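You operate a simulated robot arm through the tools that you are given. There is no shell and no other tool. Be economical: measure what you need, move in short steps, check, and stop when the job is done.

You run a simulated robot arm. Do the job below in one go: nothing can be reset, and whatever is moved stays where it is left.

Task
Put things in order on the top of the tea chest. At the end: the green can (marked "TEA") stands where the pink jar stood; the pink jar stands where the basket of green leeks stood; the basket of green leeks is on the beige wooden tray; the silver steel flask is on the white plate; the red battery from the top of the tea chest stands where the green can stood; whatever was shut is shut again. Leave all else as you found it, and nothing knocked over.

It is judged by the outcome, as a careful person would: the job done as asked, and still so three seconds after it is handed in. It fails if anything else is knocked over, pushed out of place, dropped, spilled or broken.

Robot
A 7-joint arm with a two-finger parallel gripper, fixed in place. Base frame: the origin is at the foot of the arm, x ahead of it, y to its left, z up; the work surface is at about z = 0. Lengths are in cm, angles in degrees, forces in N, time in s.
With the tool pointing down near the work surface it reaches from about 24 to 62 cm from the base axis. Its first joint turns from -66.0 to 66.0 degrees. Payload 2.6 kg.
The tool frame sits at the grasp point between the pads (the TCP): z along the fingers, y along the line on which they close. The tips reach 3 cm beyond it. The gripper opens to 9.4 cm. The fingers are 2.8 cm wide and 1 cm thick; the gripper's body (5 by 9.6 cm) begins 5.5 cm behind the TCP.
Orientation is that of the tool frame in the base frame, as a unit quaternion [x, y, z, w]. With the fingers straight down and closing along the base's y, the tool's x points along the base's -x, its y along +y and its z along -z.

Tools
- The arm moves only by the tool nudge_tool. Its argument "deltas" is a list that holds one entry, the list of rows, each a list of 6 numbers: the shift along the base's x, y, z in units of 20 mm (1.0 is 20 mm), then the turn, a rotation vector about the base's x, y, z in units of 5 degrees (1.0 is 5 degrees). In form: [[[tx, ty, tz, rx, ry, rz], ...]]. A call has 1 to 12 rows; each row shifts and turns the commanded pose from where the row before left it. "hand" is the finger opening in m, from 0 to 0.094, set as the call begins (left out, the last holds). A call with a number of a shift or a turn outside -1 to 1 is refused whole. Each row takes 0.2 s and may step no farther than 5 cm and 8.6 degrees from the row before; otherwise, or with a gripper value out of range, the whole call is refused. A pose out of reach is approached as far as the arm can. The call stops where the force on the tool passes 40 N (or 10 N more than at its start, if that is more) or the arm is blocked; 0.2 s more then pass. Each finger travels about 7.2 cm/s and halts on what it meets, pressing with about 34 N; the grip force reading is that of the motor and also rises with nothing between the fingers. The clock runs only during rows and for 0.2 s after the last one: add rows that do not move to give the fingers time. It gives the time, the measured TCP pose, the force on the tool (base axes), the opening and the grip force at its end, in the units of the frame above (readings bear some noise).
- Cameras (640 x 400 px; columns grow to the right, rows downward): "scene" is fixed at [4.98, 44.73, 56.53]; the picture's right is [-0.62, -0.79, 0.00], its down [-0.45, 0.35, -0.82] and it looks along [0.65, -0.51, -0.57] (base axes); focal length 298 px, centre (320, 200). "wrist" rides on the gripper at [-3.7, 0, -5.8] in the tool frame; the picture's right is [0.00, -1.00, 0.00], its down [0.97, 0.00, -0.24] and it looks along [0.24, 0.00, 0.97] (tool axes); focal length 218 px, centre (320, 200).
- get_image(camera): a new picture of that camera. The clock stands still meanwhile.
- measure_at(camera, pixels): for up to 12 pixels [column, row] of the newest picture of that camera ("zoom" is the newest enlarged one), the place [x, y, z] in the base frame of the surface seen there, good to about 0.3 cm. The clock stands still meanwhile.
- close_up(camera, box): a new picture of the part [left, top, right, bottom] of that camera's present view, enlarged. The clock stands still meanwhile.
- close_job(): hands the job in; it is judged then, once.

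Keep the steps short. Do not move on a guess: measure, check each grasp and each placing, and mend mistakes. In all there are 80 turns and 54 pictures (those below and enlarged ones count). Leave the gripper open and the arm clear of the work at the hand-in unless told otherwise, and finish with a single line.

The tools are called after "Request:" by a JSON object that holds its "api" and its "payload". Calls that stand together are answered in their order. nudge_tool: Moves the arm, as the interface text tells. Its arguments: {"type":"object","properties":{"deltas":{"type":"array"},"hand":{"type":"number"}},"required":["deltas"]} The other tools are called the same way: get_image (camera) takes a picture; measure_at (camera, pixels) gives the place of the surface under pixels of a picture; close_up (camera, box) takes an enlarged picture of a part of a camera's view; close_job () hands the job in.

At the start:

```text
time: 0.0
tool_pos: [44.5, -9.67, 30.2]
tcp_rot: [0.0, 1.0, 0.0, 0.0]
force: [0.1, -1.0, 0.3]
opening: 9.4
grip_force: 0.1
```

scene: 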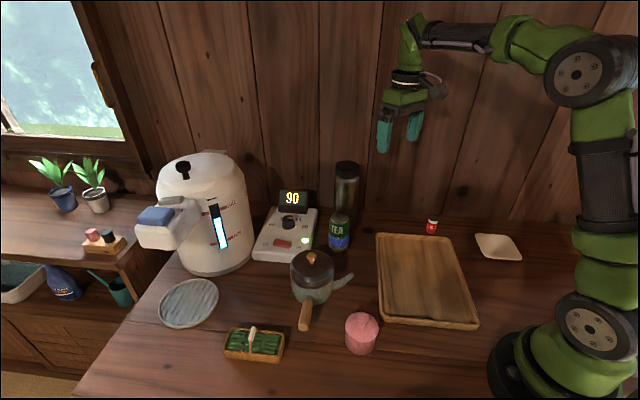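
wrist: 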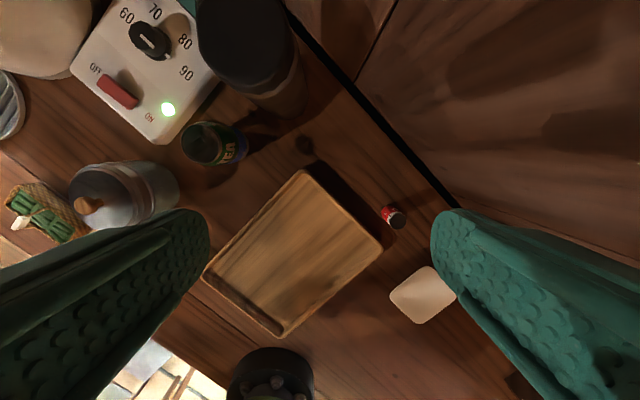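

I'll begin by measuring the objects seen in the scene picture and enlarging the busy area.

Request:
{"api": "measure_at", "payload": {"camera": "scene", "pixels": [[347, 165], [345, 200], [338, 218], [339, 243], [431, 222], [431, 232], [361, 318], [361, 345], [254, 345], [252, 330], [498, 246], [425, 280]]}}

Request:
{"api": "close_up", "payload": {"camera": "scene", "box": [210, 150, 390, 262]}}

Request:
{"api": "close_up", "payload": {"camera": "scene", "box": [200, 250, 400, 375]}}

Request:
{"api": "close_up", "payload": {"camera": "scene", "box": [370, 200, 540, 306]}}

```text
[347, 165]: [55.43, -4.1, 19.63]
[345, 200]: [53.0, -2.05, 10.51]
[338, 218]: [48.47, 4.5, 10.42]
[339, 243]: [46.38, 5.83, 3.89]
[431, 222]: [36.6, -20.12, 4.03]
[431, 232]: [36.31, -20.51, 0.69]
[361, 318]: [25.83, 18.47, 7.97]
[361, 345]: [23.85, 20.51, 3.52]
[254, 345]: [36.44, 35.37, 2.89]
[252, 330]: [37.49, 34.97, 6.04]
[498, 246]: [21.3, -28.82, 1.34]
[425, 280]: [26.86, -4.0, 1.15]
```

```text
3.56 times, centred on (300, 206) of scene
```

zoom: 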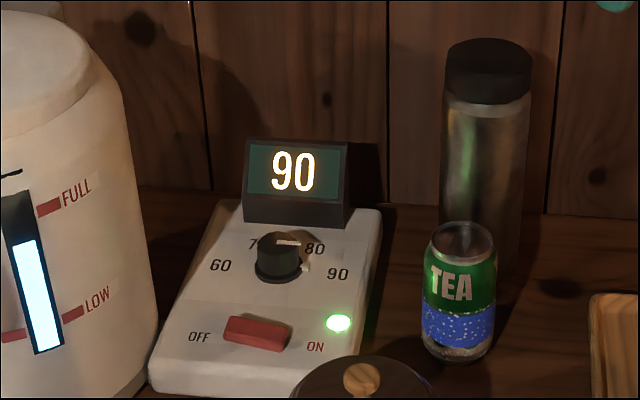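

```text
3.20 times, centred on (300, 312) of scene
```

zoom: 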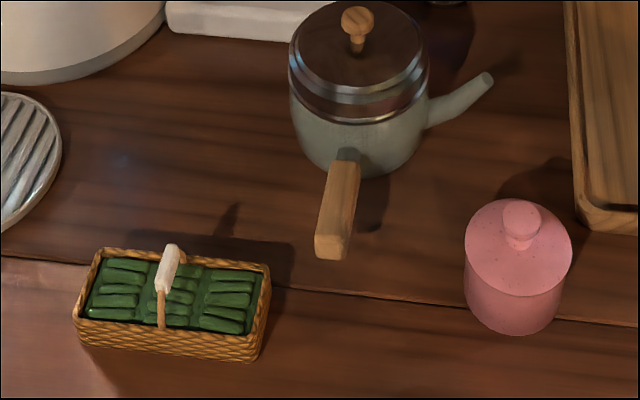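

```text
3.76 times, centred on (455, 253) of scene
```

zoom: 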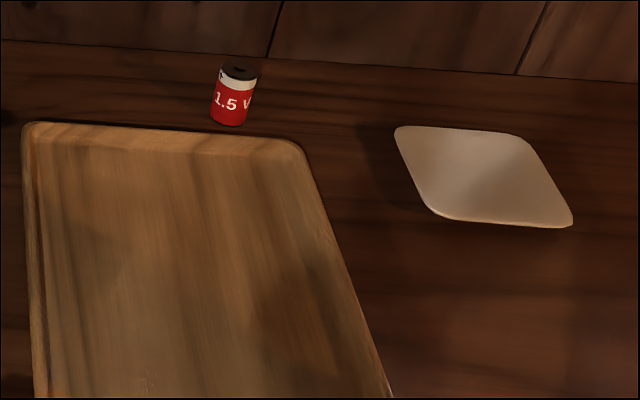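

The surface is the chest top. For exact centres I need the rims of each item, so I'll enlarge the basket and jar area again and measure there.

Request:
{"api": "close_up", "payload": {"camera": "scene", "box": [215, 290, 391, 400]}}

```text
3.64 times, centred on (303, 345) of scene
```

zoom: 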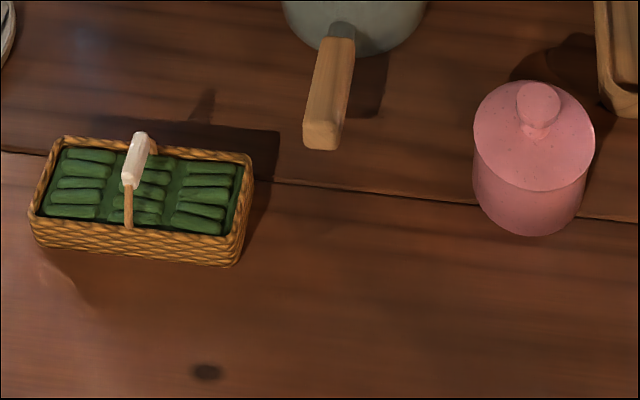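

Request:
{"api": "measure_at", "payload": {"camera": "zoom", "pixels": [[61, 141], [249, 157], [240, 240], [34, 218], [143, 136], [129, 183], [129, 224], [152, 146], [478, 135], [592, 145], [540, 90], [535, 187]]}}

Request:
{"api": "measure_at", "payload": {"camera": "zoom", "pixels": [[40, 246], [235, 266], [530, 234], [136, 160], [322, 148], [330, 80], [90, 155], [200, 170]]}}

```text
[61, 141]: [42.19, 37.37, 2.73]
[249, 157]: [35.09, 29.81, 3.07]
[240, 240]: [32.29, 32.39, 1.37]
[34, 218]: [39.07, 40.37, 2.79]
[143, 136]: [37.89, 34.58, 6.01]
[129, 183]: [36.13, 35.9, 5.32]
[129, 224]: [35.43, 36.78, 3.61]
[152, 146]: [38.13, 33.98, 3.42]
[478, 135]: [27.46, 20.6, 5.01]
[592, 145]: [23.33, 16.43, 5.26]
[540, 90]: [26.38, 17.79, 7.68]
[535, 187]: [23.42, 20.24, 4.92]
```

```text
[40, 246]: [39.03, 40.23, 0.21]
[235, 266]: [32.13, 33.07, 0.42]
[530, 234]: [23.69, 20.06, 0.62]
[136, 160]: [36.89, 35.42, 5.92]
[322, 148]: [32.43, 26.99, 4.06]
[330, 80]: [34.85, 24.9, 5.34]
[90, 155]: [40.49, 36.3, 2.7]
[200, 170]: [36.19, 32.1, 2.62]
```

Basket centre ≈ (37.1, 35.1), long axis at about 47°. Jar centre ≈ (25.4, 18.4). Next I'll take the can, flask and wall at the back.

Request:
{"api": "close_up", "payload": {"camera": "scene", "box": [290, 150, 450, 250]}}

```text
4.00 times, centred on (370, 200) of scene
```

zoom: 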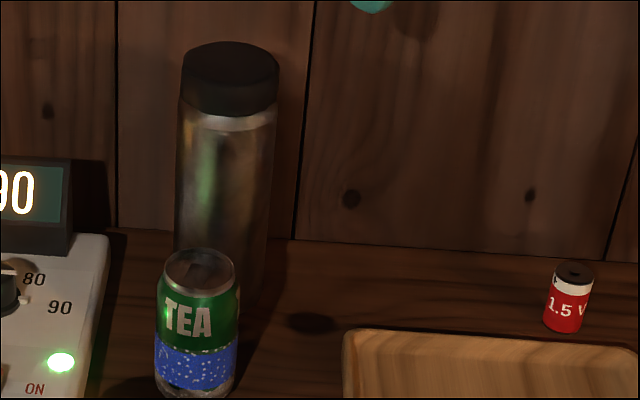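

Request:
{"api": "measure_at", "payload": {"camera": "zoom", "pixels": [[185, 65], [276, 75], [230, 45], [230, 115], [180, 150], [271, 150], [225, 180], [225, 235], [160, 285], [235, 288], [197, 250], [197, 300]]}}

Request:
{"api": "measure_at", "payload": {"camera": "zoom", "pixels": [[196, 385], [290, 245], [450, 250], [350, 200], [150, 200], [150, 240], [574, 270], [566, 318], [558, 280], [591, 285], [350, 335], [104, 260]]}}

Request:
{"api": "measure_at", "payload": {"camera": "scene", "pixels": [[378, 236], [446, 236], [478, 325], [380, 318], [395, 300], [460, 305], [390, 248], [440, 250], [480, 236], [515, 238], [521, 258], [488, 257]]}}

```text
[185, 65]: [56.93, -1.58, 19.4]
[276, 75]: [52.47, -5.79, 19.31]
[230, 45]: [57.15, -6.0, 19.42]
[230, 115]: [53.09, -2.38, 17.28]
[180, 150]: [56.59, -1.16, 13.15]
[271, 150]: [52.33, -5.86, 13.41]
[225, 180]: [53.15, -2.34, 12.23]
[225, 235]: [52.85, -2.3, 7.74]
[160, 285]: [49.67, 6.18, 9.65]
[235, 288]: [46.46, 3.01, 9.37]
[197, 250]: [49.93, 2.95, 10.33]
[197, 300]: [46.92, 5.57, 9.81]
```

```text
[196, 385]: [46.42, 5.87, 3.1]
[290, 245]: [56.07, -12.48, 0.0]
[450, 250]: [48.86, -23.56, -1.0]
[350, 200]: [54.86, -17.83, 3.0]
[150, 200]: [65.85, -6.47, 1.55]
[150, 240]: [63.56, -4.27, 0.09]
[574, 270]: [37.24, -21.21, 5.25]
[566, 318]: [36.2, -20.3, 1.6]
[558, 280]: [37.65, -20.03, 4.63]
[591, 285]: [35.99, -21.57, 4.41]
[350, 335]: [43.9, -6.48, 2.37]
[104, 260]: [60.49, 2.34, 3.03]
```

```text
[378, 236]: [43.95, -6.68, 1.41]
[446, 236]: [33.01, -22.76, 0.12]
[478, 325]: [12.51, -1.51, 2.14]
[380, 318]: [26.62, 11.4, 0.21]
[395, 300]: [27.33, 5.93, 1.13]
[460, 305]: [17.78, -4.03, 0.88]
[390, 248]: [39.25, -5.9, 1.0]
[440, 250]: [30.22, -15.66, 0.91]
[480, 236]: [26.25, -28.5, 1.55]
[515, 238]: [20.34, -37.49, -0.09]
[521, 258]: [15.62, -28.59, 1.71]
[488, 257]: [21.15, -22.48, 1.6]
```

Flask centre ≈ (54.9, -4.0), 19.4 high. Can ≈ (48.2, 4.4), battery ≈ (36.8, -20.8), tray centre ≈ (28, -4), plate centre ≈ (20.9, -28.5). Before travelling I'll check the obstacles: urn, its spout, kettle.

Request:
{"api": "measure_at", "payload": {"camera": "scene", "pixels": [[185, 168], [215, 160], [155, 215], [140, 235], [215, 268], [240, 230], [312, 258], [292, 272], [332, 272], [310, 295], [352, 276], [190, 300]]}}

Request:
{"api": "nudge_tool", "payload": {"deltas": [[[-0.5, 1, 0, 0, 0, 1], [-0.5, 1, 0, 0, 0, 1], [-0.5, 1, 0, 0, 0, 1], [-0.5, 1, 0, 0, 0, 1], [-0.5, 1, 0, 0, 0, 1], [-0.5, 1, 0, 0, 0, 1], [-0.5, 1, 0, 0, 0, 1], [-0.2, 1, 0, 0, 0, 1], [0, 1, 0, 0, 0, 1], [0, 1, 0, 0, 0, 0], [0, 1, 0, 0, 0, 0], [0, 1, 0, 0, 0, 0]]], "hand": 0.094}}

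```text
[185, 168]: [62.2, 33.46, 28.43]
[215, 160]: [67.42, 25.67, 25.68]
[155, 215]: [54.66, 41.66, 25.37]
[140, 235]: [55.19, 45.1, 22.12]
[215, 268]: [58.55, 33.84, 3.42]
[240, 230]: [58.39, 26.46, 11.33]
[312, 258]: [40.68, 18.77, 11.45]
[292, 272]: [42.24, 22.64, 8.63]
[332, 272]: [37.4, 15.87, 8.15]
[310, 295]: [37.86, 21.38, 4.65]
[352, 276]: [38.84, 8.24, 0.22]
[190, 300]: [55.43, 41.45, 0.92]
```

```text
time: 2.6
tool_pos: [37.13, 14.23, 30.23]
tcp_rot: [-0.383, 0.924, -0.001, 0.0]
force: [0.4, 0.3, 0.1]
opening: 9.43
grip_force: 0.0
```

Arrived as ordered with 45° yaw. Now moving over the basket and down to z≈16 for a wrist look.

Request:
{"api": "nudge_tool", "payload": {"deltas": [[[0, 1, 0, 0, 0, 0], [0, 1, 0, 0, 0, 0], [0, 1, 0, 0, 0, 0], [0, 1, 0, 0, 0, 0], [0, 1, -0.8, 0, 0, 0], [0, 1, -1, 0, 0, 0], [0, 1, -1, 0, 0, 0], [0, 1, -1, 0, 0, 0], [0, 1, -1, 0, 0, 0], [0, 1, -1, 0, 0, 0], [0, 0.43, -1, 0, 0, 0], [0, 0, 0, 0, 0, 0]]]}}

Request:
{"api": "get_image", "payload": {"camera": "wrist"}}

```text
time: 5.2
tool_pos: [37.1, 35.13, 16.7]
tcp_rot: [-0.383, 0.924, -0.001, 0.0]
force: [-0.3, 1.2, 0.6]
opening: 9.39
grip_force: 0.1
```

```text
46 pictures are left
```

wrist: 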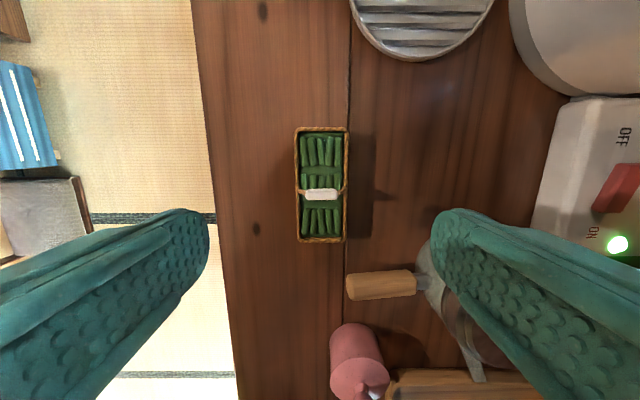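

The basket is aligned with the fingers, around column 322. I'll measure its rim from above.

Request:
{"api": "measure_at", "payload": {"camera": "wrist", "pixels": [[297, 130], [346, 131], [344, 239], [300, 239], [309, 194], [334, 195], [321, 194], [322, 150], [322, 225], [297, 195], [346, 190]]}}

```text
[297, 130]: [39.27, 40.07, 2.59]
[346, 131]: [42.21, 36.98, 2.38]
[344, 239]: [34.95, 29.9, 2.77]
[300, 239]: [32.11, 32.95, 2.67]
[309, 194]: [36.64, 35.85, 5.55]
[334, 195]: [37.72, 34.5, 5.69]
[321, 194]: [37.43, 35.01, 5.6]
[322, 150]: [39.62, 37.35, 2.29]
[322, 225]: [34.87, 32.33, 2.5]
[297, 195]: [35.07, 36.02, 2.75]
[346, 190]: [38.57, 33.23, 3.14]
```

Centre confirmed (37.1, 35.0), axis 44–45°. Going down to z≈3.7 with the fingers open.

Request:
{"api": "nudge_tool", "payload": {"deltas": [[[0, 0, -1, 0, 0, 0], [0, 0, -1, 0, 0, 0], [0, 0, -1, 0, 0, 0], [0, 0, -1, 0, 0, 0], [0, 0, -1, 0, 0, 0], [0, 0, -1, 0, 0, 0], [0, 0, -0.45, 0, 0, 0], [0, 0, 0, 0, 0, 0]]], "hand": 0.07}}

Request:
{"api": "get_image", "payload": {"camera": "wrist"}}

```text
time: 7.0
tool_pos: [37.04, 35.1, 3.7]
tcp_rot: [-0.383, 0.924, 0.0, 0.0]
force: [-0.1, 0.3, 0.4]
opening: 7.01
grip_force: 0.1
```

```text
45 pictures are left
```

wrist: 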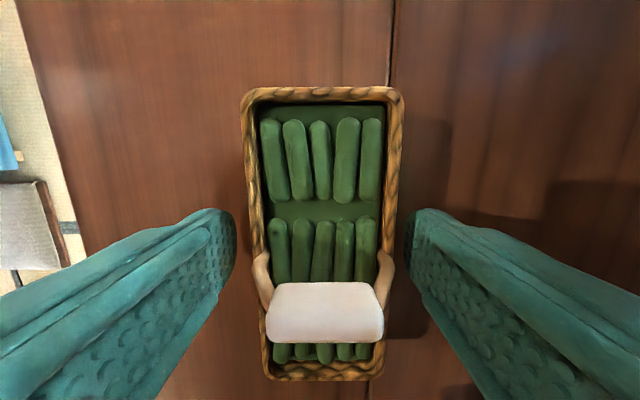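

The fingers straddle the basket's long sides. Closing now, with waiting rows.

Request:
{"api": "nudge_tool", "payload": {"deltas": [[[0, 0, 0, 0, 0, 0], [0, 0, 0, 0, 0, 0], [0, 0, 0, 0, 0, 0], [0, 0, 0, 0, 0, 0]]], "hand": 0.035}}

```text
time: 8.0
tool_pos: [37.2, 35.08, 3.69]
tcp_rot: [-0.382, 0.924, 0.0, 0.0]
force: [-0.7, 0.7, -0.1]
opening: 4.72
grip_force: 33.8
```

Gripped (4.72 cm wide, 34 N). Lift straight up 3 cm first, then check.

Request:
{"api": "nudge_tool", "payload": {"deltas": [[[0, 0, 0.5, 0, 0, 0], [0, 0, 1, 0, 0, 0], [0, 0, 1, 0, 0, 0], [0, 0, 1, 0, 0, 0], [0, 0, 1, 0, 0, 0], [0, 0, 1, 0, 0, 0], [0, 0, 1, 0, 0, 0], [0, 0, 1, 0, 0, 0], [0, 0, 0.7, 0, 0, 0], [0, 0, 0, 0, 0, 0]]]}}

Request:
{"api": "get_image", "payload": {"camera": "scene"}}

```text
time: 10.2
tool_pos: [37.13, 35.11, 20.11]
tcp_rot: [-0.383, 0.924, 0.0, 0.0]
force: [-0.5, 0.1, -0.7]
opening: 4.73
grip_force: 33.6
```

```text
44 pictures are left
```

scene: 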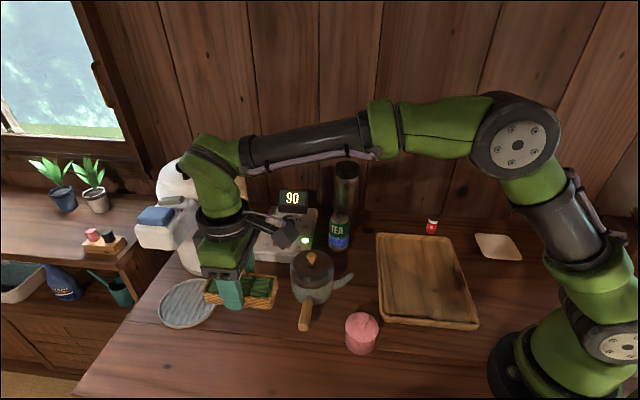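

The basket is held level. Carrying it at z≈20 towards the tray centre (28, -4).

Request:
{"api": "nudge_tool", "payload": {"deltas": [[[-0.225, -0.98, 0, 0, 0, 0], [-0.225, -0.98, 0, 0, 0, 0], [-0.225, -0.98, 0, 0, 0, 0], [-0.225, -0.98, 0, 0, 0, 0], [-0.225, -0.98, 0, 0, 0, 0], [-0.225, -0.98, 0, 0, 0, 0], [-0.225, -0.98, 0, 0, 0, 0], [-0.225, -0.98, 0, 0, 0, 0], [-0.225, -0.98, 0, 0, 0, 0], [-0.225, -0.98, 0, 0, 0, 0], [-0.225, -0.98, 0, 0, 0, 0], [-0.225, -0.98, 0, 0, 0, 0]]]}}

Request:
{"api": "nudge_tool", "payload": {"deltas": [[[-0.225, -0.98, 0, 0, 0, 0], [-0.225, -0.98, 0, 0, 0, 0], [-0.225, -0.98, 0, 0, 0, 0], [-0.225, -0.98, 0, 0, 0, 0], [-0.225, -0.98, 0, 0, 0, 0], [-0.225, -0.98, -0.5, 0, 0, 0], [-0.225, -0.98, -1, 0, 0, 0], [-0.225, -0.98, -1, 0, 0, 0], [0, 0, -1, 0, 0, 0], [0, 0, -1, 0, 0, 0], [0, 0, -0.5, 0, 0, 0], [0, 0, 0, 0, 0, 0]]]}}

Request:
{"api": "get_image", "payload": {"camera": "wrist"}}

Request:
{"api": "get_image", "payload": {"camera": "scene"}}

```text
time: 12.8
tool_pos: [31.62, 11.63, 20.16]
tcp_rot: [-0.382, 0.924, 0.0, 0.0]
force: [0.0, -0.5, -0.8]
opening: 4.7
grip_force: 34.3
```

```text
time: 15.4
tool_pos: [28.13, -4.07, 10.11]
tcp_rot: [-0.383, 0.924, 0.0, 0.0]
force: [-0.7, 0.1, -0.6]
opening: 4.71
grip_force: 33.5
```

```text
43 pictures are left
```

wrist: 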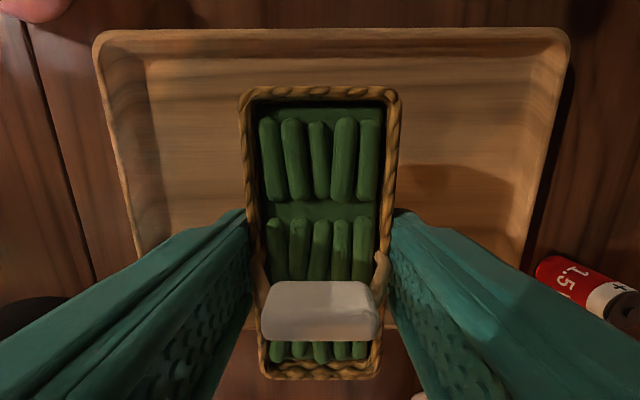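

```text
42 pictures are left
```

scene: 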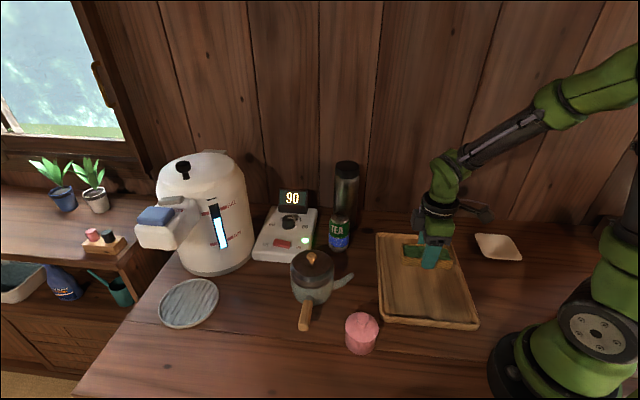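

I'll measure the tray's edges in this wrist picture to see whether the basket is centred over it.

Request:
{"api": "measure_at", "payload": {"camera": "wrist", "pixels": [[100, 40], [567, 45], [330, 40], [330, 55], [410, 335], [300, 320], [115, 200], [545, 200], [175, 130], [480, 180], [245, 325], [398, 318]]}}

```text
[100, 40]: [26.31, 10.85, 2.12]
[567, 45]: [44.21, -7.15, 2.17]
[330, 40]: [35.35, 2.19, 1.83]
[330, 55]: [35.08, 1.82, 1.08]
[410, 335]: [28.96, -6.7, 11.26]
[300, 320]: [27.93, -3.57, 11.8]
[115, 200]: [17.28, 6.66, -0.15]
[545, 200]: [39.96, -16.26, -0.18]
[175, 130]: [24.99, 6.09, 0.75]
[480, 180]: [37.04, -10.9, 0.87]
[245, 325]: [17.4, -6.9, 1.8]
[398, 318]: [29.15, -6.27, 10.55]
```

Tray centre works out at (28.3, -4.3), so the basket is centred. Floor z≈0.95, so I lower to TCP z≈4.7.

Request:
{"api": "nudge_tool", "payload": {"deltas": [[[0, 0, -0.8, 0, 0, 0], [0, 0, -0.8, 0, 0, 0], [0, 0, -0.6, 0, 0, 0], [0, 0, -0.3, 0, 0, 0], [0, 0, -0.1, 0, 0, 0], [0, 0, -0.1, 0, 0, 0], [0, 0, 0, 0, 0, 0]]]}}

```text
time: 17.0
tool_pos: [28.04, -3.99, 4.68]
tcp_rot: [-0.383, 0.924, 0.001, 0.0]
force: [-0.8, -0.2, -0.6]
opening: 4.7
grip_force: 34.3
```

No contact force yet (−0.6 N, same as carrying). Two tiny steps more.

Request:
{"api": "nudge_tool", "payload": {"deltas": [[[0, 0, -0.07, 0, 0, 0], [0, 0, 0, 0, 0, 0]]]}}

Request:
{"api": "nudge_tool", "payload": {"deltas": [[[0, 0, -0.07, 0, 0, 0], [0, 0, 0, 0, 0, 0]]]}}

```text
time: 17.6
tool_pos: [28.11, -4.12, 4.65]
tcp_rot: [-0.382, 0.924, -0.001, 0.0]
force: [-2.4, 0.6, 7.9]
opening: 4.73
grip_force: 33.7
```

```text
time: 18.2
tool_pos: [28.2, -4.11, 4.54]
tcp_rot: [-0.382, 0.924, -0.001, 0.001]
force: [-7.8, 0.5, 30.9]
opening: 4.71
grip_force: 34.3
```

It now rests on the tray (contact force up). I back off 1 mm, open, and rise.

Request:
{"api": "nudge_tool", "payload": {"deltas": [[[0, 0, 0.06, 0, 0, 0], [0, 0, 0, 0, 0, 0]]]}}

Request:
{"api": "nudge_tool", "payload": {"deltas": [[[0, 0, 0, 0, 0, 0], [0, 0, 0, 0, 0, 0], [0, 0, 0, 0, 0, 0], [0, 0, 0.3, 0, 0, 0], [0, 0, 0.7, 0, 0, 0], [0, 0, 1, 0, 0, 0], [0, 0, 1, 0, 0, 0], [0, 0, 1, 0, 0, 0], [0, 0, 1, 0, 0, 0], [0, 0, 1, 0, 0, 0]]], "hand": 0.07}}

Request:
{"api": "get_image", "payload": {"camera": "scene"}}

```text
time: 18.8
tool_pos: [28.07, -4.11, 4.63]
tcp_rot: [-0.383, 0.924, -0.001, 0.0]
force: [1.4, -0.2, 3.9]
opening: 4.72
grip_force: 34.1
```

```text
time: 21.0
tool_pos: [28.31, -4.0, 16.48]
tcp_rot: [-0.382, 0.924, 0.0, 0.0]
force: [0.3, -0.3, -0.1]
opening: 6.99
grip_force: 0.1
```

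```text
41 pictures are left
```

scene: 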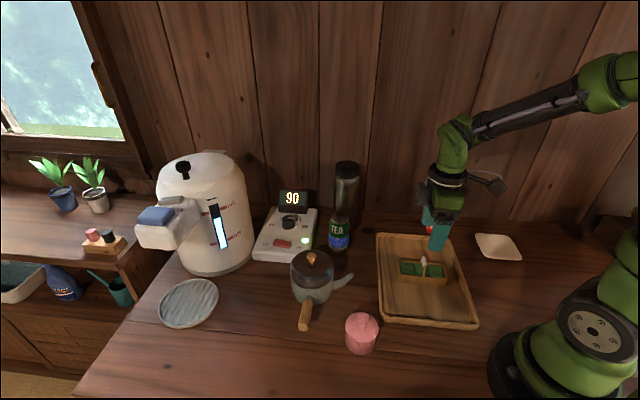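

The basket stands on the tray. Next: over the jar at (25.4, 18.4).

Request:
{"api": "nudge_tool", "payload": {"deltas": [[[-0.12, 0.94, 0, 0, 0, 0], [-0.12, 0.94, 0, 0, 0, 0], [-0.12, 0.94, 0, 0, 0, 0], [-0.12, 0.94, 0, 0, 0, 0], [-0.12, 0.94, 0, 0, 0, 0], [-0.12, 0.94, 0, 0, 0, 0], [-0.12, 0.94, 0, 0, 0, 0], [-0.12, 0.94, 0, 0, 0, 0], [-0.12, 0.94, 0, 0, 0, 0], [-0.12, 0.94, 0, 0, 0, 0], [-0.12, 0.94, 0, 0, 0, 0], [-0.12, 0.86, 0, 0, 0, 0]]], "hand": 0.094}}

Request:
{"api": "get_image", "payload": {"camera": "wrist"}}

```text
time: 23.6
tool_pos: [25.26, 18.42, 16.62]
tcp_rot: [-0.382, 0.924, 0.0, 0.0]
force: [0.2, -0.3, -1.1]
opening: 9.42
grip_force: 0.0
```

```text
40 pictures are left
```

wrist: 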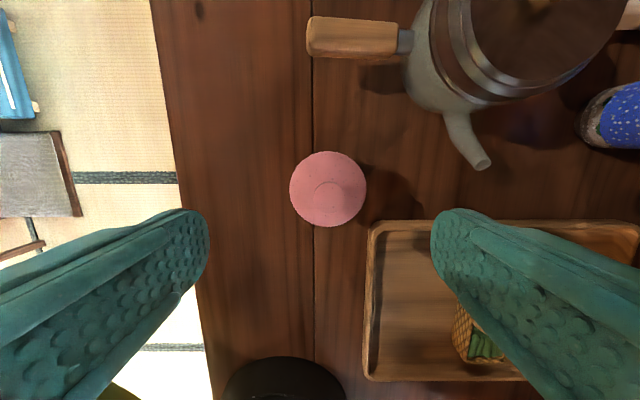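

Jar seen at (328, 189). Measuring its lid edges and knob.

Request:
{"api": "measure_at", "payload": {"camera": "wrist", "pixels": [[292, 189], [364, 189], [328, 154], [328, 224], [327, 190], [302, 164], [354, 214], [302, 214], [354, 164]]}}

```text
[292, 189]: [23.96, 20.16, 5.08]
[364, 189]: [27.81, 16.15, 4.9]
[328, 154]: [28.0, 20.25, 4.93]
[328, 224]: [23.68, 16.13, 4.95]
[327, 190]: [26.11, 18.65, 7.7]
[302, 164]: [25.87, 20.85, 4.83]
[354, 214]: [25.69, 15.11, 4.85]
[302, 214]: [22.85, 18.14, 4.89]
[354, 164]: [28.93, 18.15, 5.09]
```

Jar centre ≈ (25.8, 18.15), 5.8 wide. Correcting the position and lowering to z≈3.6.

Request:
{"api": "nudge_tool", "payload": {"deltas": [[[0.27, -0.13, -0.5, 0, 0, 0], [0, 0, -1, 0, 0, 0], [0, 0, -1, 0, 0, 0], [0, 0, -1, 0, 0, 0], [0, 0, -1, 0, 0, 0], [0, 0, -1, 0, 0, 0], [0, 0, -1, 0, 0, 0], [0, 0, 0, 0, 0, 0]]]}}

Request:
{"api": "get_image", "payload": {"camera": "wrist"}}

```text
time: 25.4
tool_pos: [25.73, 18.05, 3.48]
tcp_rot: [-0.383, 0.924, 0.0, 0.0]
force: [-1.0, -0.5, 0.9]
opening: 9.42
grip_force: 0.1
```

```text
39 pictures are left
```

wrist: 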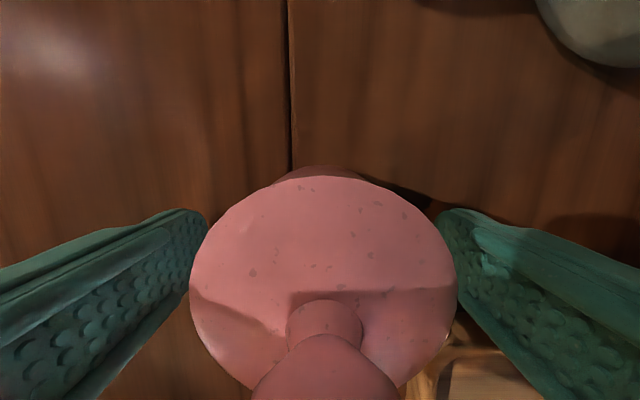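

The jar is centred between the fingers. Closing.

Request:
{"api": "nudge_tool", "payload": {"deltas": [[[0, 0, 0, 0, 0, 0], [0, 0, 0, 0, 0, 0], [0, 0, 0, 0, 0, 0], [0, 0, 0, 0, 0, 0], [0, 0, 0, 0, 0, 0]]], "hand": 0.045}}

Request:
{"api": "nudge_tool", "payload": {"deltas": [[[0, 0, 0.2, 0, 0, 0], [0, 0, 0.4, 0, 0, 0], [0, 0, 0.4, 0, 0, 0], [0, 0, 0, 0, 0, 0]]]}}

Request:
{"api": "close_up", "payload": {"camera": "scene", "box": [280, 250, 440, 350]}}

```text
time: 26.6
tool_pos: [25.7, 17.87, 3.5]
tcp_rot: [-0.383, 0.924, 0.0, 0.0]
force: [0.0, 1.0, 0.2]
opening: 6.01
grip_force: 34.8
```

```text
time: 27.6
tool_pos: [25.78, 18.13, 5.55]
tcp_rot: [-0.383, 0.924, 0.0, 0.0]
force: [-0.1, 0.6, -1.0]
opening: 6.06
grip_force: 33.8
```

```text
4.00 times, centred on (360, 300) of scene
```

zoom: 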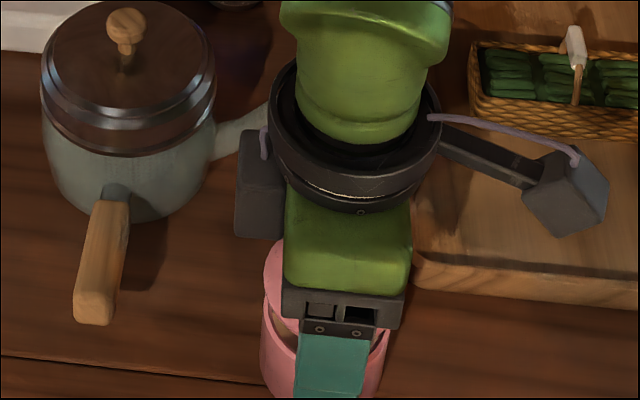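

Something looks odd near (275, 322) — the lid may be tilted. Looking closer from two cameras.

Request:
{"api": "close_up", "payload": {"camera": "scene", "box": [330, 300, 394, 370]}}

Request:
{"api": "get_image", "payload": {"camera": "wrist"}}

```text
5.71 times, centred on (362, 335) of scene
```

zoom: 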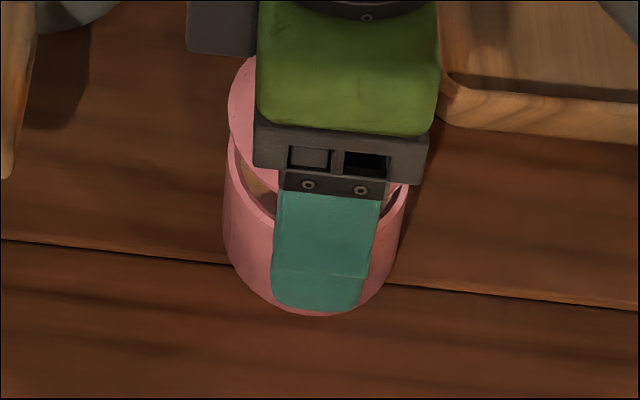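

```text
36 pictures are left
```

wrist: 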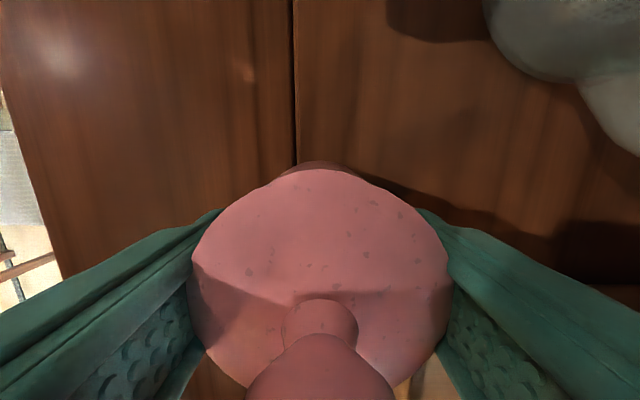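

Only the lid came up; the jar's body stayed in place (bottom still at scene row ≈355). So the lid is loose: I'll move the lid aside onto the free board, move the body, then put the lid back on. First straight up.

Request:
{"api": "nudge_tool", "payload": {"deltas": [[[0, 0, 0.5, 0, 0, 0], [0, 0, 1, 0, 0, 0], [0, 0, 1, 0, 0, 0], [0, 0, 1, 0, 0, 0], [0, 0, 1, 0, 0, 0], [0, 0, 1, 0, 0, 0], [0, 0, 1, 0, 0, 0], [0, 0, 0.25, 0, 0, 0]]]}}

Request:
{"api": "close_up", "payload": {"camera": "scene", "box": [260, 240, 420, 370]}}

```text
time: 29.4
tool_pos: [25.74, 18.04, 19.22]
tcp_rot: [-0.383, 0.924, 0.0, 0.0]
force: [0.0, 0.3, -0.1]
opening: 6.02
grip_force: 34.5
```

```text
3.08 times, centred on (340, 305) of scene
```

zoom: 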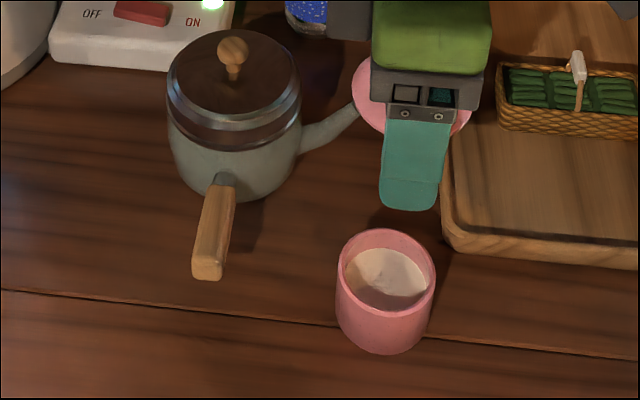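

The body holds white powder, so it must travel level. Measuring its rim and the held lid.

Request:
{"api": "measure_at", "payload": {"camera": "zoom", "pixels": [[340, 268], [433, 275], [385, 232], [383, 310], [385, 280], [383, 348], [360, 100], [365, 65], [463, 125], [230, 40], [208, 272], [150, 300]]}}

Request:
{"api": "close_up", "payload": {"camera": "scene", "box": [150, 230, 310, 350]}}

```text
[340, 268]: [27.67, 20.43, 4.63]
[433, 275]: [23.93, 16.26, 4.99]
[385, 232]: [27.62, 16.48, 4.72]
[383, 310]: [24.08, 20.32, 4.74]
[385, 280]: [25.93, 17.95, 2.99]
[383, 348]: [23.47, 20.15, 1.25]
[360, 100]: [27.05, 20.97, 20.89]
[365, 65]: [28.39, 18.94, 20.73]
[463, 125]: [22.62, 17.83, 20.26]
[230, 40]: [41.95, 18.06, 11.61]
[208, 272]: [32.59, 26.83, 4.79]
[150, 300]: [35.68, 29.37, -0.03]
```

```text
3.33 times, centred on (230, 290) of scene
```

zoom: 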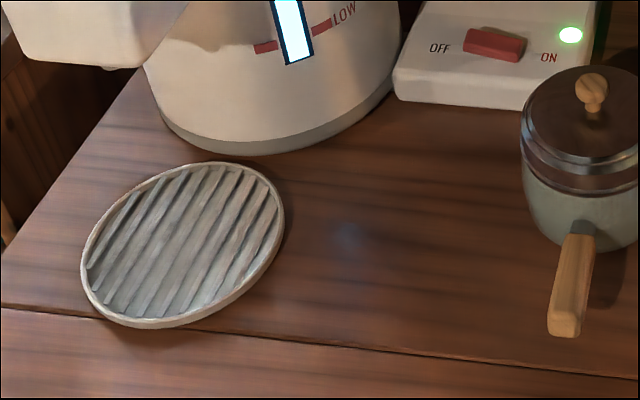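

The rim is at z≈4.75 and the lid is a thin disc held 1.5 cm above the TCP, so it can't be set on the table with this grip (tips would hit first). I'll put the lid back on the body, then take it by its knob. Lowering to the same height as the grasp.

Request:
{"api": "nudge_tool", "payload": {"deltas": [[[0, 0, -1, 0, 0, 0], [0, 0, -1, 0, 0, 0], [0, 0, -1, 0, 0, 0], [0, 0, -1, 0, 0, 0], [0, 0, -1, 0, 0, 0], [0, 0, -1, 0, 0, 0], [0, 0, -1, 0, 0, 0], [0, 0, -0.4, 0, 0, 0], [0, 0, -0.2, 0, 0, 0], [0, 0, -0.1, 0, 0, 0], [0, 0, -0.03, 0, 0, 0], [0, 0, 0, 0, 0, 0]]]}}

Request:
{"api": "close_up", "payload": {"camera": "scene", "box": [330, 300, 394, 370]}}

```text
time: 32.0
tool_pos: [25.8, 18.11, 3.62]
tcp_rot: [-0.382, 0.924, 0.0, 0.0]
force: [-0.2, 0.4, 0.2]
opening: 6.05
grip_force: 34.4
```

```text
5.71 times, centred on (362, 335) of scene
```

zoom: 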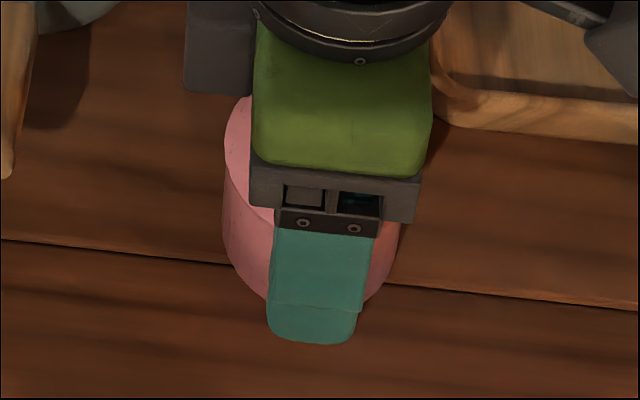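

The lid is back on the body. Opening and rising for a look at the knob.

Request:
{"api": "nudge_tool", "payload": {"deltas": [[[0, 0, -0.03, 0, 0, 0], [0, 0, 0, 0, 0, 0], [0, 0, 0, 0, 0, 0], [0, 0, 0, 0, 0, 0], [0, 0, 0.5, 0, 0, 0], [0, 0, 1, 0, 0, 0], [0, 0, 1, 0, 0, 0], [0, 0, 1, 0, 0, 0], [0, 0, 1, 0, 0, 0], [0, 0, 0, 0, 0, 0]]], "hand": 0.094}}

Request:
{"api": "close_up", "payload": {"camera": "wrist", "box": [220, 120, 440, 300]}}

```text
time: 34.2
tool_pos: [25.79, 18.04, 12.45]
tcp_rot: [-0.382, 0.924, 0.0, -0.001]
force: [0.6, 0.1, 0.3]
opening: 9.4
grip_force: 0.1
```

```text
2.22 times, centred on (330, 210) of wrist
```

zoom: 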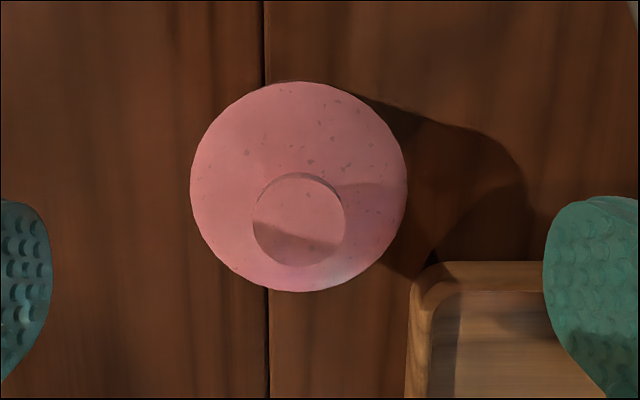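

Request:
{"api": "measure_at", "payload": {"camera": "zoom", "pixels": [[300, 220], [258, 222], [342, 222], [299, 178], [299, 263], [193, 187], [404, 187], [298, 85], [298, 288], [298, 130]]}}

```text
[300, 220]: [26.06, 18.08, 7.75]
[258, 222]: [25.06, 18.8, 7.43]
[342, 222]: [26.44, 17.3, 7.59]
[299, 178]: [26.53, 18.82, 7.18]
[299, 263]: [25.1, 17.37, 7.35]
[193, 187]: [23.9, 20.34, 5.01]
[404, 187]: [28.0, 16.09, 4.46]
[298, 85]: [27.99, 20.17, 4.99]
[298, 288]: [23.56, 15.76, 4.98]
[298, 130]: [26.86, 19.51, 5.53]
```

Knob centre (25.85, 18.05), ~2 cm wide, top z≈7.75. Lowering to z≈8.7 and closing on it.

Request:
{"api": "nudge_tool", "payload": {"deltas": [[[0.03, 0, -1, 0, 0, 0], [0, 0, -0.87, 0, 0, 0], [0, 0, 0, 0, 0, 0]]], "hand": 0.05}}

Request:
{"api": "nudge_tool", "payload": {"deltas": [[[0, 0, 0, 0, 0, 0], [0, 0, 0, 0, 0, 0], [0, 0, 0, 0, 0, 0], [0, 0, 0, 0, 0, 0]]], "hand": 0.012}}

```text
time: 35.0
tool_pos: [25.99, 18.09, 8.74]
tcp_rot: [-0.383, 0.924, 0.001, 0.0]
force: [0.6, 0.6, 0.4]
opening: 4.98
grip_force: 0.0
```

```text
time: 36.0
tool_pos: [25.88, 18.03, 8.84]
tcp_rot: [-0.383, 0.924, 0.0, 0.0]
force: [0.5, -0.9, 0.1]
opening: 1.99
grip_force: 33.5
```

Knob gripped. Lifting and carrying the lid to the free spot at (47, 28.5).

Request:
{"api": "nudge_tool", "payload": {"deltas": [[[0, 0, 0.5, 0, 0, 0], [0, 0, 1, 0, 0, 0], [0, 0, 1, 0, 0, 0], [0, 0, 1, 0, 0, 0], [0, 0, 1, 0, 0, 0], [0, 0, 1, 0, 0, 0], [0, 0, 0, 0, 0, 0]]]}}

Request:
{"api": "nudge_tool", "payload": {"deltas": [[[0.88, 0.44, 0, 0, 0, 0], [0.88, 0.44, 0, 0, 0, 0], [0.88, 0.44, 0, 0, 0, 0], [0.88, 0.44, 0, 0, 0, 0], [0.88, 0.44, 0, 0, 0, 0], [0.88, 0.44, 0, 0, 0, 0], [0.88, 0.44, 0, 0, 0, 0], [0.88, 0.44, 0, 0, 0, 0], [0.88, 0.44, 0, 0, 0, 0], [0.88, 0.44, 0, 0, 0, 0], [0.88, 0.44, 0, 0, 0, 0], [0.88, 0.44, 0, 0, 0, 0]]]}}

Request:
{"api": "get_image", "payload": {"camera": "scene"}}

```text
time: 37.6
tool_pos: [25.76, 18.04, 19.9]
tcp_rot: [-0.382, 0.924, 0.0, -0.001]
force: [0.0, -1.1, 0.4]
opening: 2.02
grip_force: 33.5
```

```text
time: 40.2
tool_pos: [47.13, 28.58, 19.82]
tcp_rot: [-0.383, 0.924, 0.0, 0.0]
force: [-0.1, -0.8, -0.5]
opening: 2.03
grip_force: 34.0
```

```text
31 pictures are left
```

scene: 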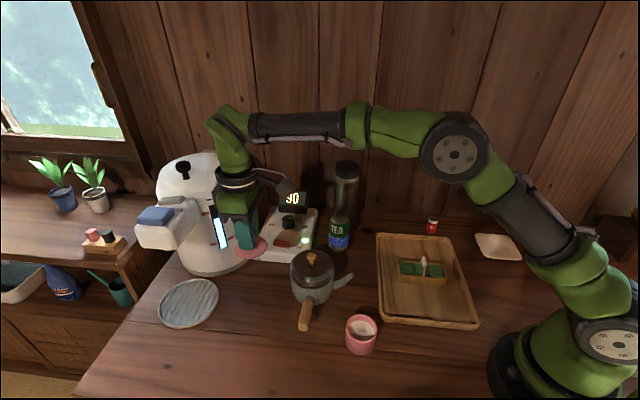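

Clear of urn and kettle. Lowering the lid to just above the board.

Request:
{"api": "nudge_tool", "payload": {"deltas": [[[0, 0, -1, 0, 0, 0], [0, 0, -1, 0, 0, 0], [0, 0, -1, 0, 0, 0], [0, 0, -1, 0, 0, 0], [0, 0, -1, 0, 0, 0], [0, 0, -1, 0, 0, 0], [0, 0, -0.8, 0, 0, 0], [0, 0, -0.4, 0, 0, 0], [0, 0, -0.2, 0, 0, 0], [0, 0, -0.1, 0, 0, 0], [0, 0, 0, 0, 0, 0]]]}}

Request:
{"api": "close_up", "payload": {"camera": "scene", "box": [190, 200, 310, 290]}}

```text
time: 42.6
tool_pos: [46.96, 28.62, 4.74]
tcp_rot: [-0.383, 0.924, 0.0, 0.0]
force: [-0.2, 0.3, -0.7]
opening: 2.02
grip_force: 34.3
```

```text
4.44 times, centred on (250, 245) of scene
```

zoom: 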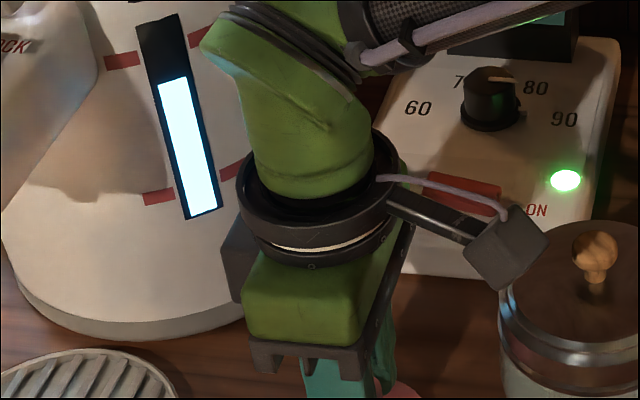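

There is an extra box on a stalk on the gripper, at (505, 245) in the zoom. I'll measure where it is so that it doesn't hit tall things.

Request:
{"api": "measure_at", "payload": {"camera": "zoom", "pixels": [[500, 240], [495, 285], [530, 245], [470, 260], [440, 215], [595, 235], [230, 250], [395, 390], [310, 230]]}}

Request:
{"api": "nudge_tool", "payload": {"deltas": [[[0, 0, -0.12, 0, 0, 0], [0, 0, -0.1, 0, 0, 0], [0, 0, 0, 0, 0, 0]]]}}

```text
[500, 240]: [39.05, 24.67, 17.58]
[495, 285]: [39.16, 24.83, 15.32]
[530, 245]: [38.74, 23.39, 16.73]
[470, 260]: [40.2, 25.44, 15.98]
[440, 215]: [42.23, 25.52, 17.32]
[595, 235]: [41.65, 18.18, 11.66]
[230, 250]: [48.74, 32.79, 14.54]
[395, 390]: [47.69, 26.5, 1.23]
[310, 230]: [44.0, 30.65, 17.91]
```

```text
time: 43.4
tool_pos: [46.91, 28.64, 4.33]
tcp_rot: [-0.382, 0.924, -0.001, 0.0]
force: [0.2, 0.0, -0.4]
opening: 2.04
grip_force: 33.1
```

The box sits ~9 cm out and ≥10 cm above the TCP; good to know. Continuing to lower the lid until it touches.

Request:
{"api": "nudge_tool", "payload": {"deltas": [[[0, 0, -0.06, 0, 0, 0], [0, 0, 0, 0, 0, 0]]]}}

Request:
{"api": "nudge_tool", "payload": {"deltas": [[[0, 0, -0.06, 0, 0, 0], [0, 0, 0, 0, 0, 0]]]}}

```text
time: 44.0
tool_pos: [46.89, 28.6, 4.15]
tcp_rot: [-0.383, 0.924, 0.0, 0.0]
force: [0.3, 0.0, 0.1]
opening: 1.99
grip_force: 33.7
```

```text
time: 44.6
tool_pos: [46.89, 28.64, 4.19]
tcp_rot: [-0.382, 0.924, 0.001, 0.001]
force: [-2.8, -1.8, 7.5]
opening: 2.03
grip_force: 33.9
```

Contact (7.5 N). Opening and rising.

Request:
{"api": "nudge_tool", "payload": {"deltas": [[[0, 0, 0, 0, 0, 0], [0, 0, 0, 0, 0, 0], [0, 0, 0, 0, 0, 0], [0, 0, 0.5, 0, 0, 0], [0, 0, 1, 0, 0, 0], [0, 0, 1, 0, 0, 0], [0, 0, 1, 0, 0, 0], [0, 0, 1, 0, 0, 0], [0, 0, 1, 0, 0, 0], [0, 0, 1, 0, 0, 0], [0, 0, 1, 0, 0, 0], [0, 0, 0, 0, 0, 0]]], "hand": 0.05}}

Request:
{"api": "nudge_tool", "payload": {"deltas": [[[-0.88, -0.44, 0, 0, 0, 0], [-0.88, -0.44, 0, 0, 0, 0], [-0.88, -0.44, 0, 0, 0, 0], [-0.88, -0.44, 0, 0, 0, 0], [-0.88, -0.44, 0, 0, 0, 0], [-0.88, -0.44, 0, 0, 0, 0], [-0.88, -0.44, 0, 0, 0, 0], [-0.88, -0.44, 0, 0, 0, 0], [-0.88, -0.44, 0, 0, 0, 0], [-0.88, -0.44, 0, 0, 0, 0], [-0.88, -0.44, 0, 0, 0, 0], [-0.84, -0.41, 0, 0, 0, 0]]], "hand": 0.094}}

Request:
{"api": "get_image", "payload": {"camera": "wrist"}}

Request:
{"api": "get_image", "payload": {"camera": "scene"}}

```text
time: 47.2
tool_pos: [46.93, 28.67, 19.26]
tcp_rot: [-0.384, 0.923, 0.0, 0.0]
force: [-0.1, 0.2, 1.1]
opening: 5.0
grip_force: 0.1
```

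```text
time: 49.8
tool_pos: [26.07, 18.19, 19.23]
tcp_rot: [-0.383, 0.924, 0.0, -0.001]
force: [0.3, 0.8, -0.5]
opening: 9.4
grip_force: 0.1
```

```text
29 pictures are left
```

wrist: 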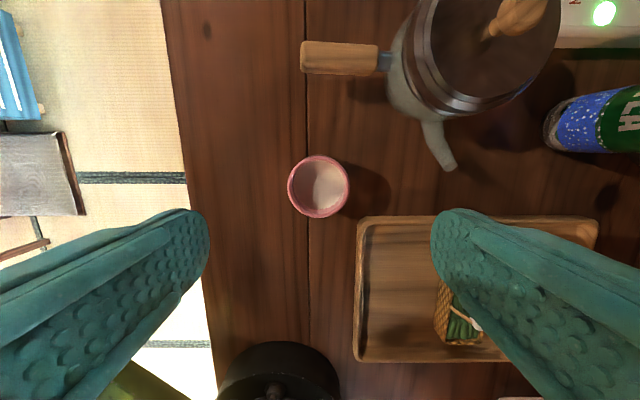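

```text
28 pictures are left
```

scene: 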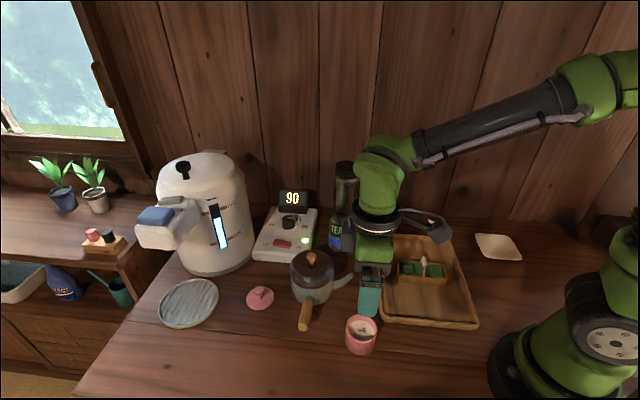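

The lid lies safely at (260, 297). Measuring the jar body's rim in the wrist view.

Request:
{"api": "measure_at", "payload": {"camera": "wrist", "pixels": [[289, 186], [347, 186], [318, 157], [318, 215], [298, 166], [338, 207], [298, 207], [338, 166], [318, 186]]}}

Request:
{"api": "measure_at", "payload": {"camera": "scene", "pixels": [[249, 296], [271, 298], [262, 290], [260, 306], [260, 309]]}}

```text
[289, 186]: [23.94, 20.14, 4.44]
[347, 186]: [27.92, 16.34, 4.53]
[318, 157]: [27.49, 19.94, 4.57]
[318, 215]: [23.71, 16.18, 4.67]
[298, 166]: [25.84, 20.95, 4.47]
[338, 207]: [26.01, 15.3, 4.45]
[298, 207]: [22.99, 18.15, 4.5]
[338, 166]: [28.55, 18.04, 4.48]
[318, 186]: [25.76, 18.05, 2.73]
```

```text
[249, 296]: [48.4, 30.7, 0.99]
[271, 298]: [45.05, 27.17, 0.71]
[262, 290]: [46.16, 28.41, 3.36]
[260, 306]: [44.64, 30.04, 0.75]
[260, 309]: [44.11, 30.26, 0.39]
```

Body centre (25.8, 18.1), rim z≈4.5. Lowering to z≈3.4 and closing.

Request:
{"api": "nudge_tool", "payload": {"deltas": [[[-0.1, -0.02, -0.9, 0, 0, 0], [0, 0, -1, 0, 0, 0], [0, 0, -1, 0, 0, 0], [0, 0, -1, 0, 0, 0], [0, 0, -1, 0, 0, 0], [0, 0, -1, 0, 0, 0], [0, 0, -1, 0, 0, 0], [0, 0, -1, 0, 0, 0], [0, 0, 0, 0, 0, 0]]]}}

Request:
{"api": "nudge_tool", "payload": {"deltas": [[[0, 0, 0, 0, 0, 0], [0, 0, 0, 0, 0, 0], [0, 0, 0, 0, 0, 0], [0, 0, 0, 0, 0, 0], [0, 0, 0, 0, 0, 0]]], "hand": 0.048}}

Request:
{"api": "nudge_tool", "payload": {"deltas": [[[0, 0, 0.3, 0, 0, 0], [0, 0, 0.7, 0, 0, 0], [0, 0, 0, 0, 0, 0]]]}}

Request:
{"api": "get_image", "payload": {"camera": "scene"}}

```text
time: 51.8
tool_pos: [25.65, 17.99, 3.4]
tcp_rot: [-0.383, 0.924, 0.0, 0.0]
force: [-0.8, 0.2, -1.1]
opening: 9.39
grip_force: 0.2
```

```text
time: 53.0
tool_pos: [25.72, 18.16, 3.24]
tcp_rot: [-0.383, 0.924, 0.0, 0.0]
force: [0.0, 0.0, 0.7]
opening: 5.88
grip_force: 33.7
```

```text
time: 53.8
tool_pos: [25.79, 18.01, 5.43]
tcp_rot: [-0.382, 0.924, 0.0, 0.0]
force: [0.2, 0.4, -1.8]
opening: 5.88
grip_force: 33.8
```

```text
27 pictures are left
```

scene: 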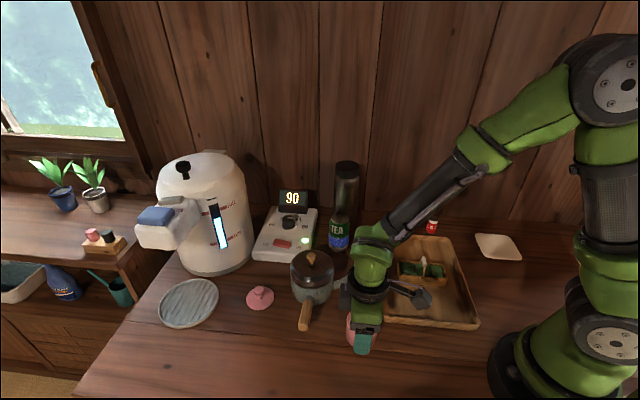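

The body is held (weight reads). Raising and carrying it level to (37.1, 35.05).

Request:
{"api": "nudge_tool", "payload": {"deltas": [[[0, 0, 0.6, 0, 0, 0], [0, 0, 1, 0, 0, 0], [0, 0, 1, 0, 0, 0], [0, 0, 1, 0, 0, 0], [0, 0, 1, 0, 0, 0], [0, 0, 0.4, 0, 0, 0]]]}}

Request:
{"api": "nudge_tool", "payload": {"deltas": [[[0.3, 0.45, 0, 0, 0, 0], [0.55, 0.82, 0, 0, 0, 0], [0.6, 0.9, 0, 0, 0, 0], [0.6, 0.9, 0, 0, 0, 0], [0.6, 0.9, 0, 0, 0, 0], [0.6, 0.9, 0, 0, 0, 0], [0.6, 0.9, 0, 0, 0, 0], [0.6, 0.9, 0, 0, 0, 0], [0.6, 0.9, 0, 0, 0, 0], [0.4, 0.63, 0, 0, 0, 0], [0.2, 0.3, 0, 0, 0, 0], [0, 0, 0, 0, 0, 0]]]}}

```text
time: 55.2
tool_pos: [25.63, 17.98, 15.16]
tcp_rot: [-0.383, 0.924, 0.0, 0.0]
force: [-0.1, 0.4, -2.3]
opening: 5.88
grip_force: 34.3
```

```text
time: 57.8
tool_pos: [36.98, 35.1, 15.32]
tcp_rot: [-0.383, 0.924, 0.0, 0.0]
force: [0.5, 0.2, -2.8]
opening: 5.87
grip_force: 33.1
```

At the basket's old spot. Lowering to just above the board.

Request:
{"api": "nudge_tool", "payload": {"deltas": [[[0.03, 0, -0.6, 0, 0, 0], [0, 0, -1, 0, 0, 0], [0, 0, -1, 0, 0, 0], [0, 0, -1, 0, 0, 0], [0, 0, -1, 0, 0, 0], [0, 0, -0.7, 0, 0, 0], [0, 0, -0.4, 0, 0, 0], [0, 0, -0.2, 0, 0, 0], [0, 0, -0.06, 0, 0, 0], [0, 0, 0, 0, 0, 0]]]}}

Request:
{"api": "nudge_tool", "payload": {"deltas": [[[0, 0, -0.05, 0, 0, 0], [0, 0, 0, 0, 0, 0]]]}}

```text
time: 60.0
tool_pos: [37.12, 35.09, 3.41]
tcp_rot: [-0.383, 0.924, 0.0, 0.0]
force: [0.1, -0.4, -2.5]
opening: 5.85
grip_force: 33.8
```

```text
time: 60.6
tool_pos: [37.08, 35.13, 3.25]
tcp_rot: [-0.383, 0.924, 0.001, 0.001]
force: [-0.2, 0.1, -0.8]
opening: 5.84
grip_force: 34.2
```

Weight is starting to come off; one more tiny step, then release.

Request:
{"api": "nudge_tool", "payload": {"deltas": [[[0, 0, -0.03, 0, 0, 0], [0, 0, 0, 0, 0, 0]]]}}

Request:
{"api": "nudge_tool", "payload": {"deltas": [[[0, 0, 0, 0, 0, 0], [0, 0, 0, 0, 0, 0], [0, 0, 0, 0, 0, 0], [0, 0, 0.5, 0, 0, 0], [0, 0, 1, 0, 0, 0], [0, 0, 1, 0, 0, 0], [0, 0, 1, 0, 0, 0], [0, 0, 1, 0, 0, 0], [0, 0, 1, 0, 0, 0], [0, 0, 1, 0, 0, 0], [0, 0, 0, 0, 0, 0]]], "hand": 0.08}}

Request:
{"api": "get_image", "payload": {"camera": "wrist"}}

```text
time: 61.2
tool_pos: [37.04, 35.11, 3.4]
tcp_rot: [-0.383, 0.924, 0.001, 0.001]
force: [-2.8, -3.8, 8.6]
opening: 5.86
grip_force: 34.0
```

```text
time: 63.6
tool_pos: [37.06, 35.06, 16.24]
tcp_rot: [-0.383, 0.924, 0.0, 0.0]
force: [0.3, -0.1, 0.6]
opening: 8.03
grip_force: 0.1
```

```text
26 pictures are left
```

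wrist: 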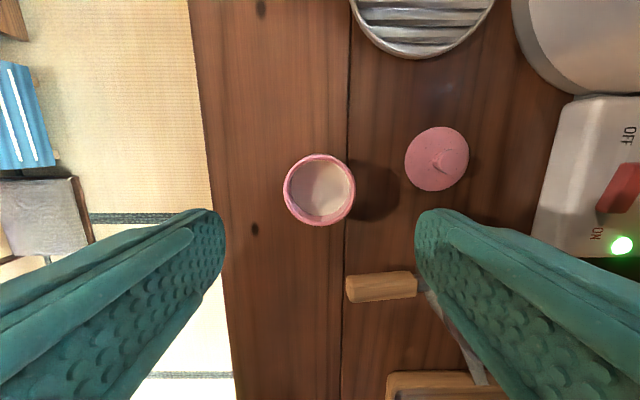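

Body stands upright with its powder. Measuring rim and lid for the re-lidding.

Request:
{"api": "measure_at", "payload": {"camera": "wrist", "pixels": [[286, 190], [353, 190], [319, 157], [319, 223], [407, 158], [467, 158], [437, 129], [437, 189], [449, 162], [441, 150]]}}

```text
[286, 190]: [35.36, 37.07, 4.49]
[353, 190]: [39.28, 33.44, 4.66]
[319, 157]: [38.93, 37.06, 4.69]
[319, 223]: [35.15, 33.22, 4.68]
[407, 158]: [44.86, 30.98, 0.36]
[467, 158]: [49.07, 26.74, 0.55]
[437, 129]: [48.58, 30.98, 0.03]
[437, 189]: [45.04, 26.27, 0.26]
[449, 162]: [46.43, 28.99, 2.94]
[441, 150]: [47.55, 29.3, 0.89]
```

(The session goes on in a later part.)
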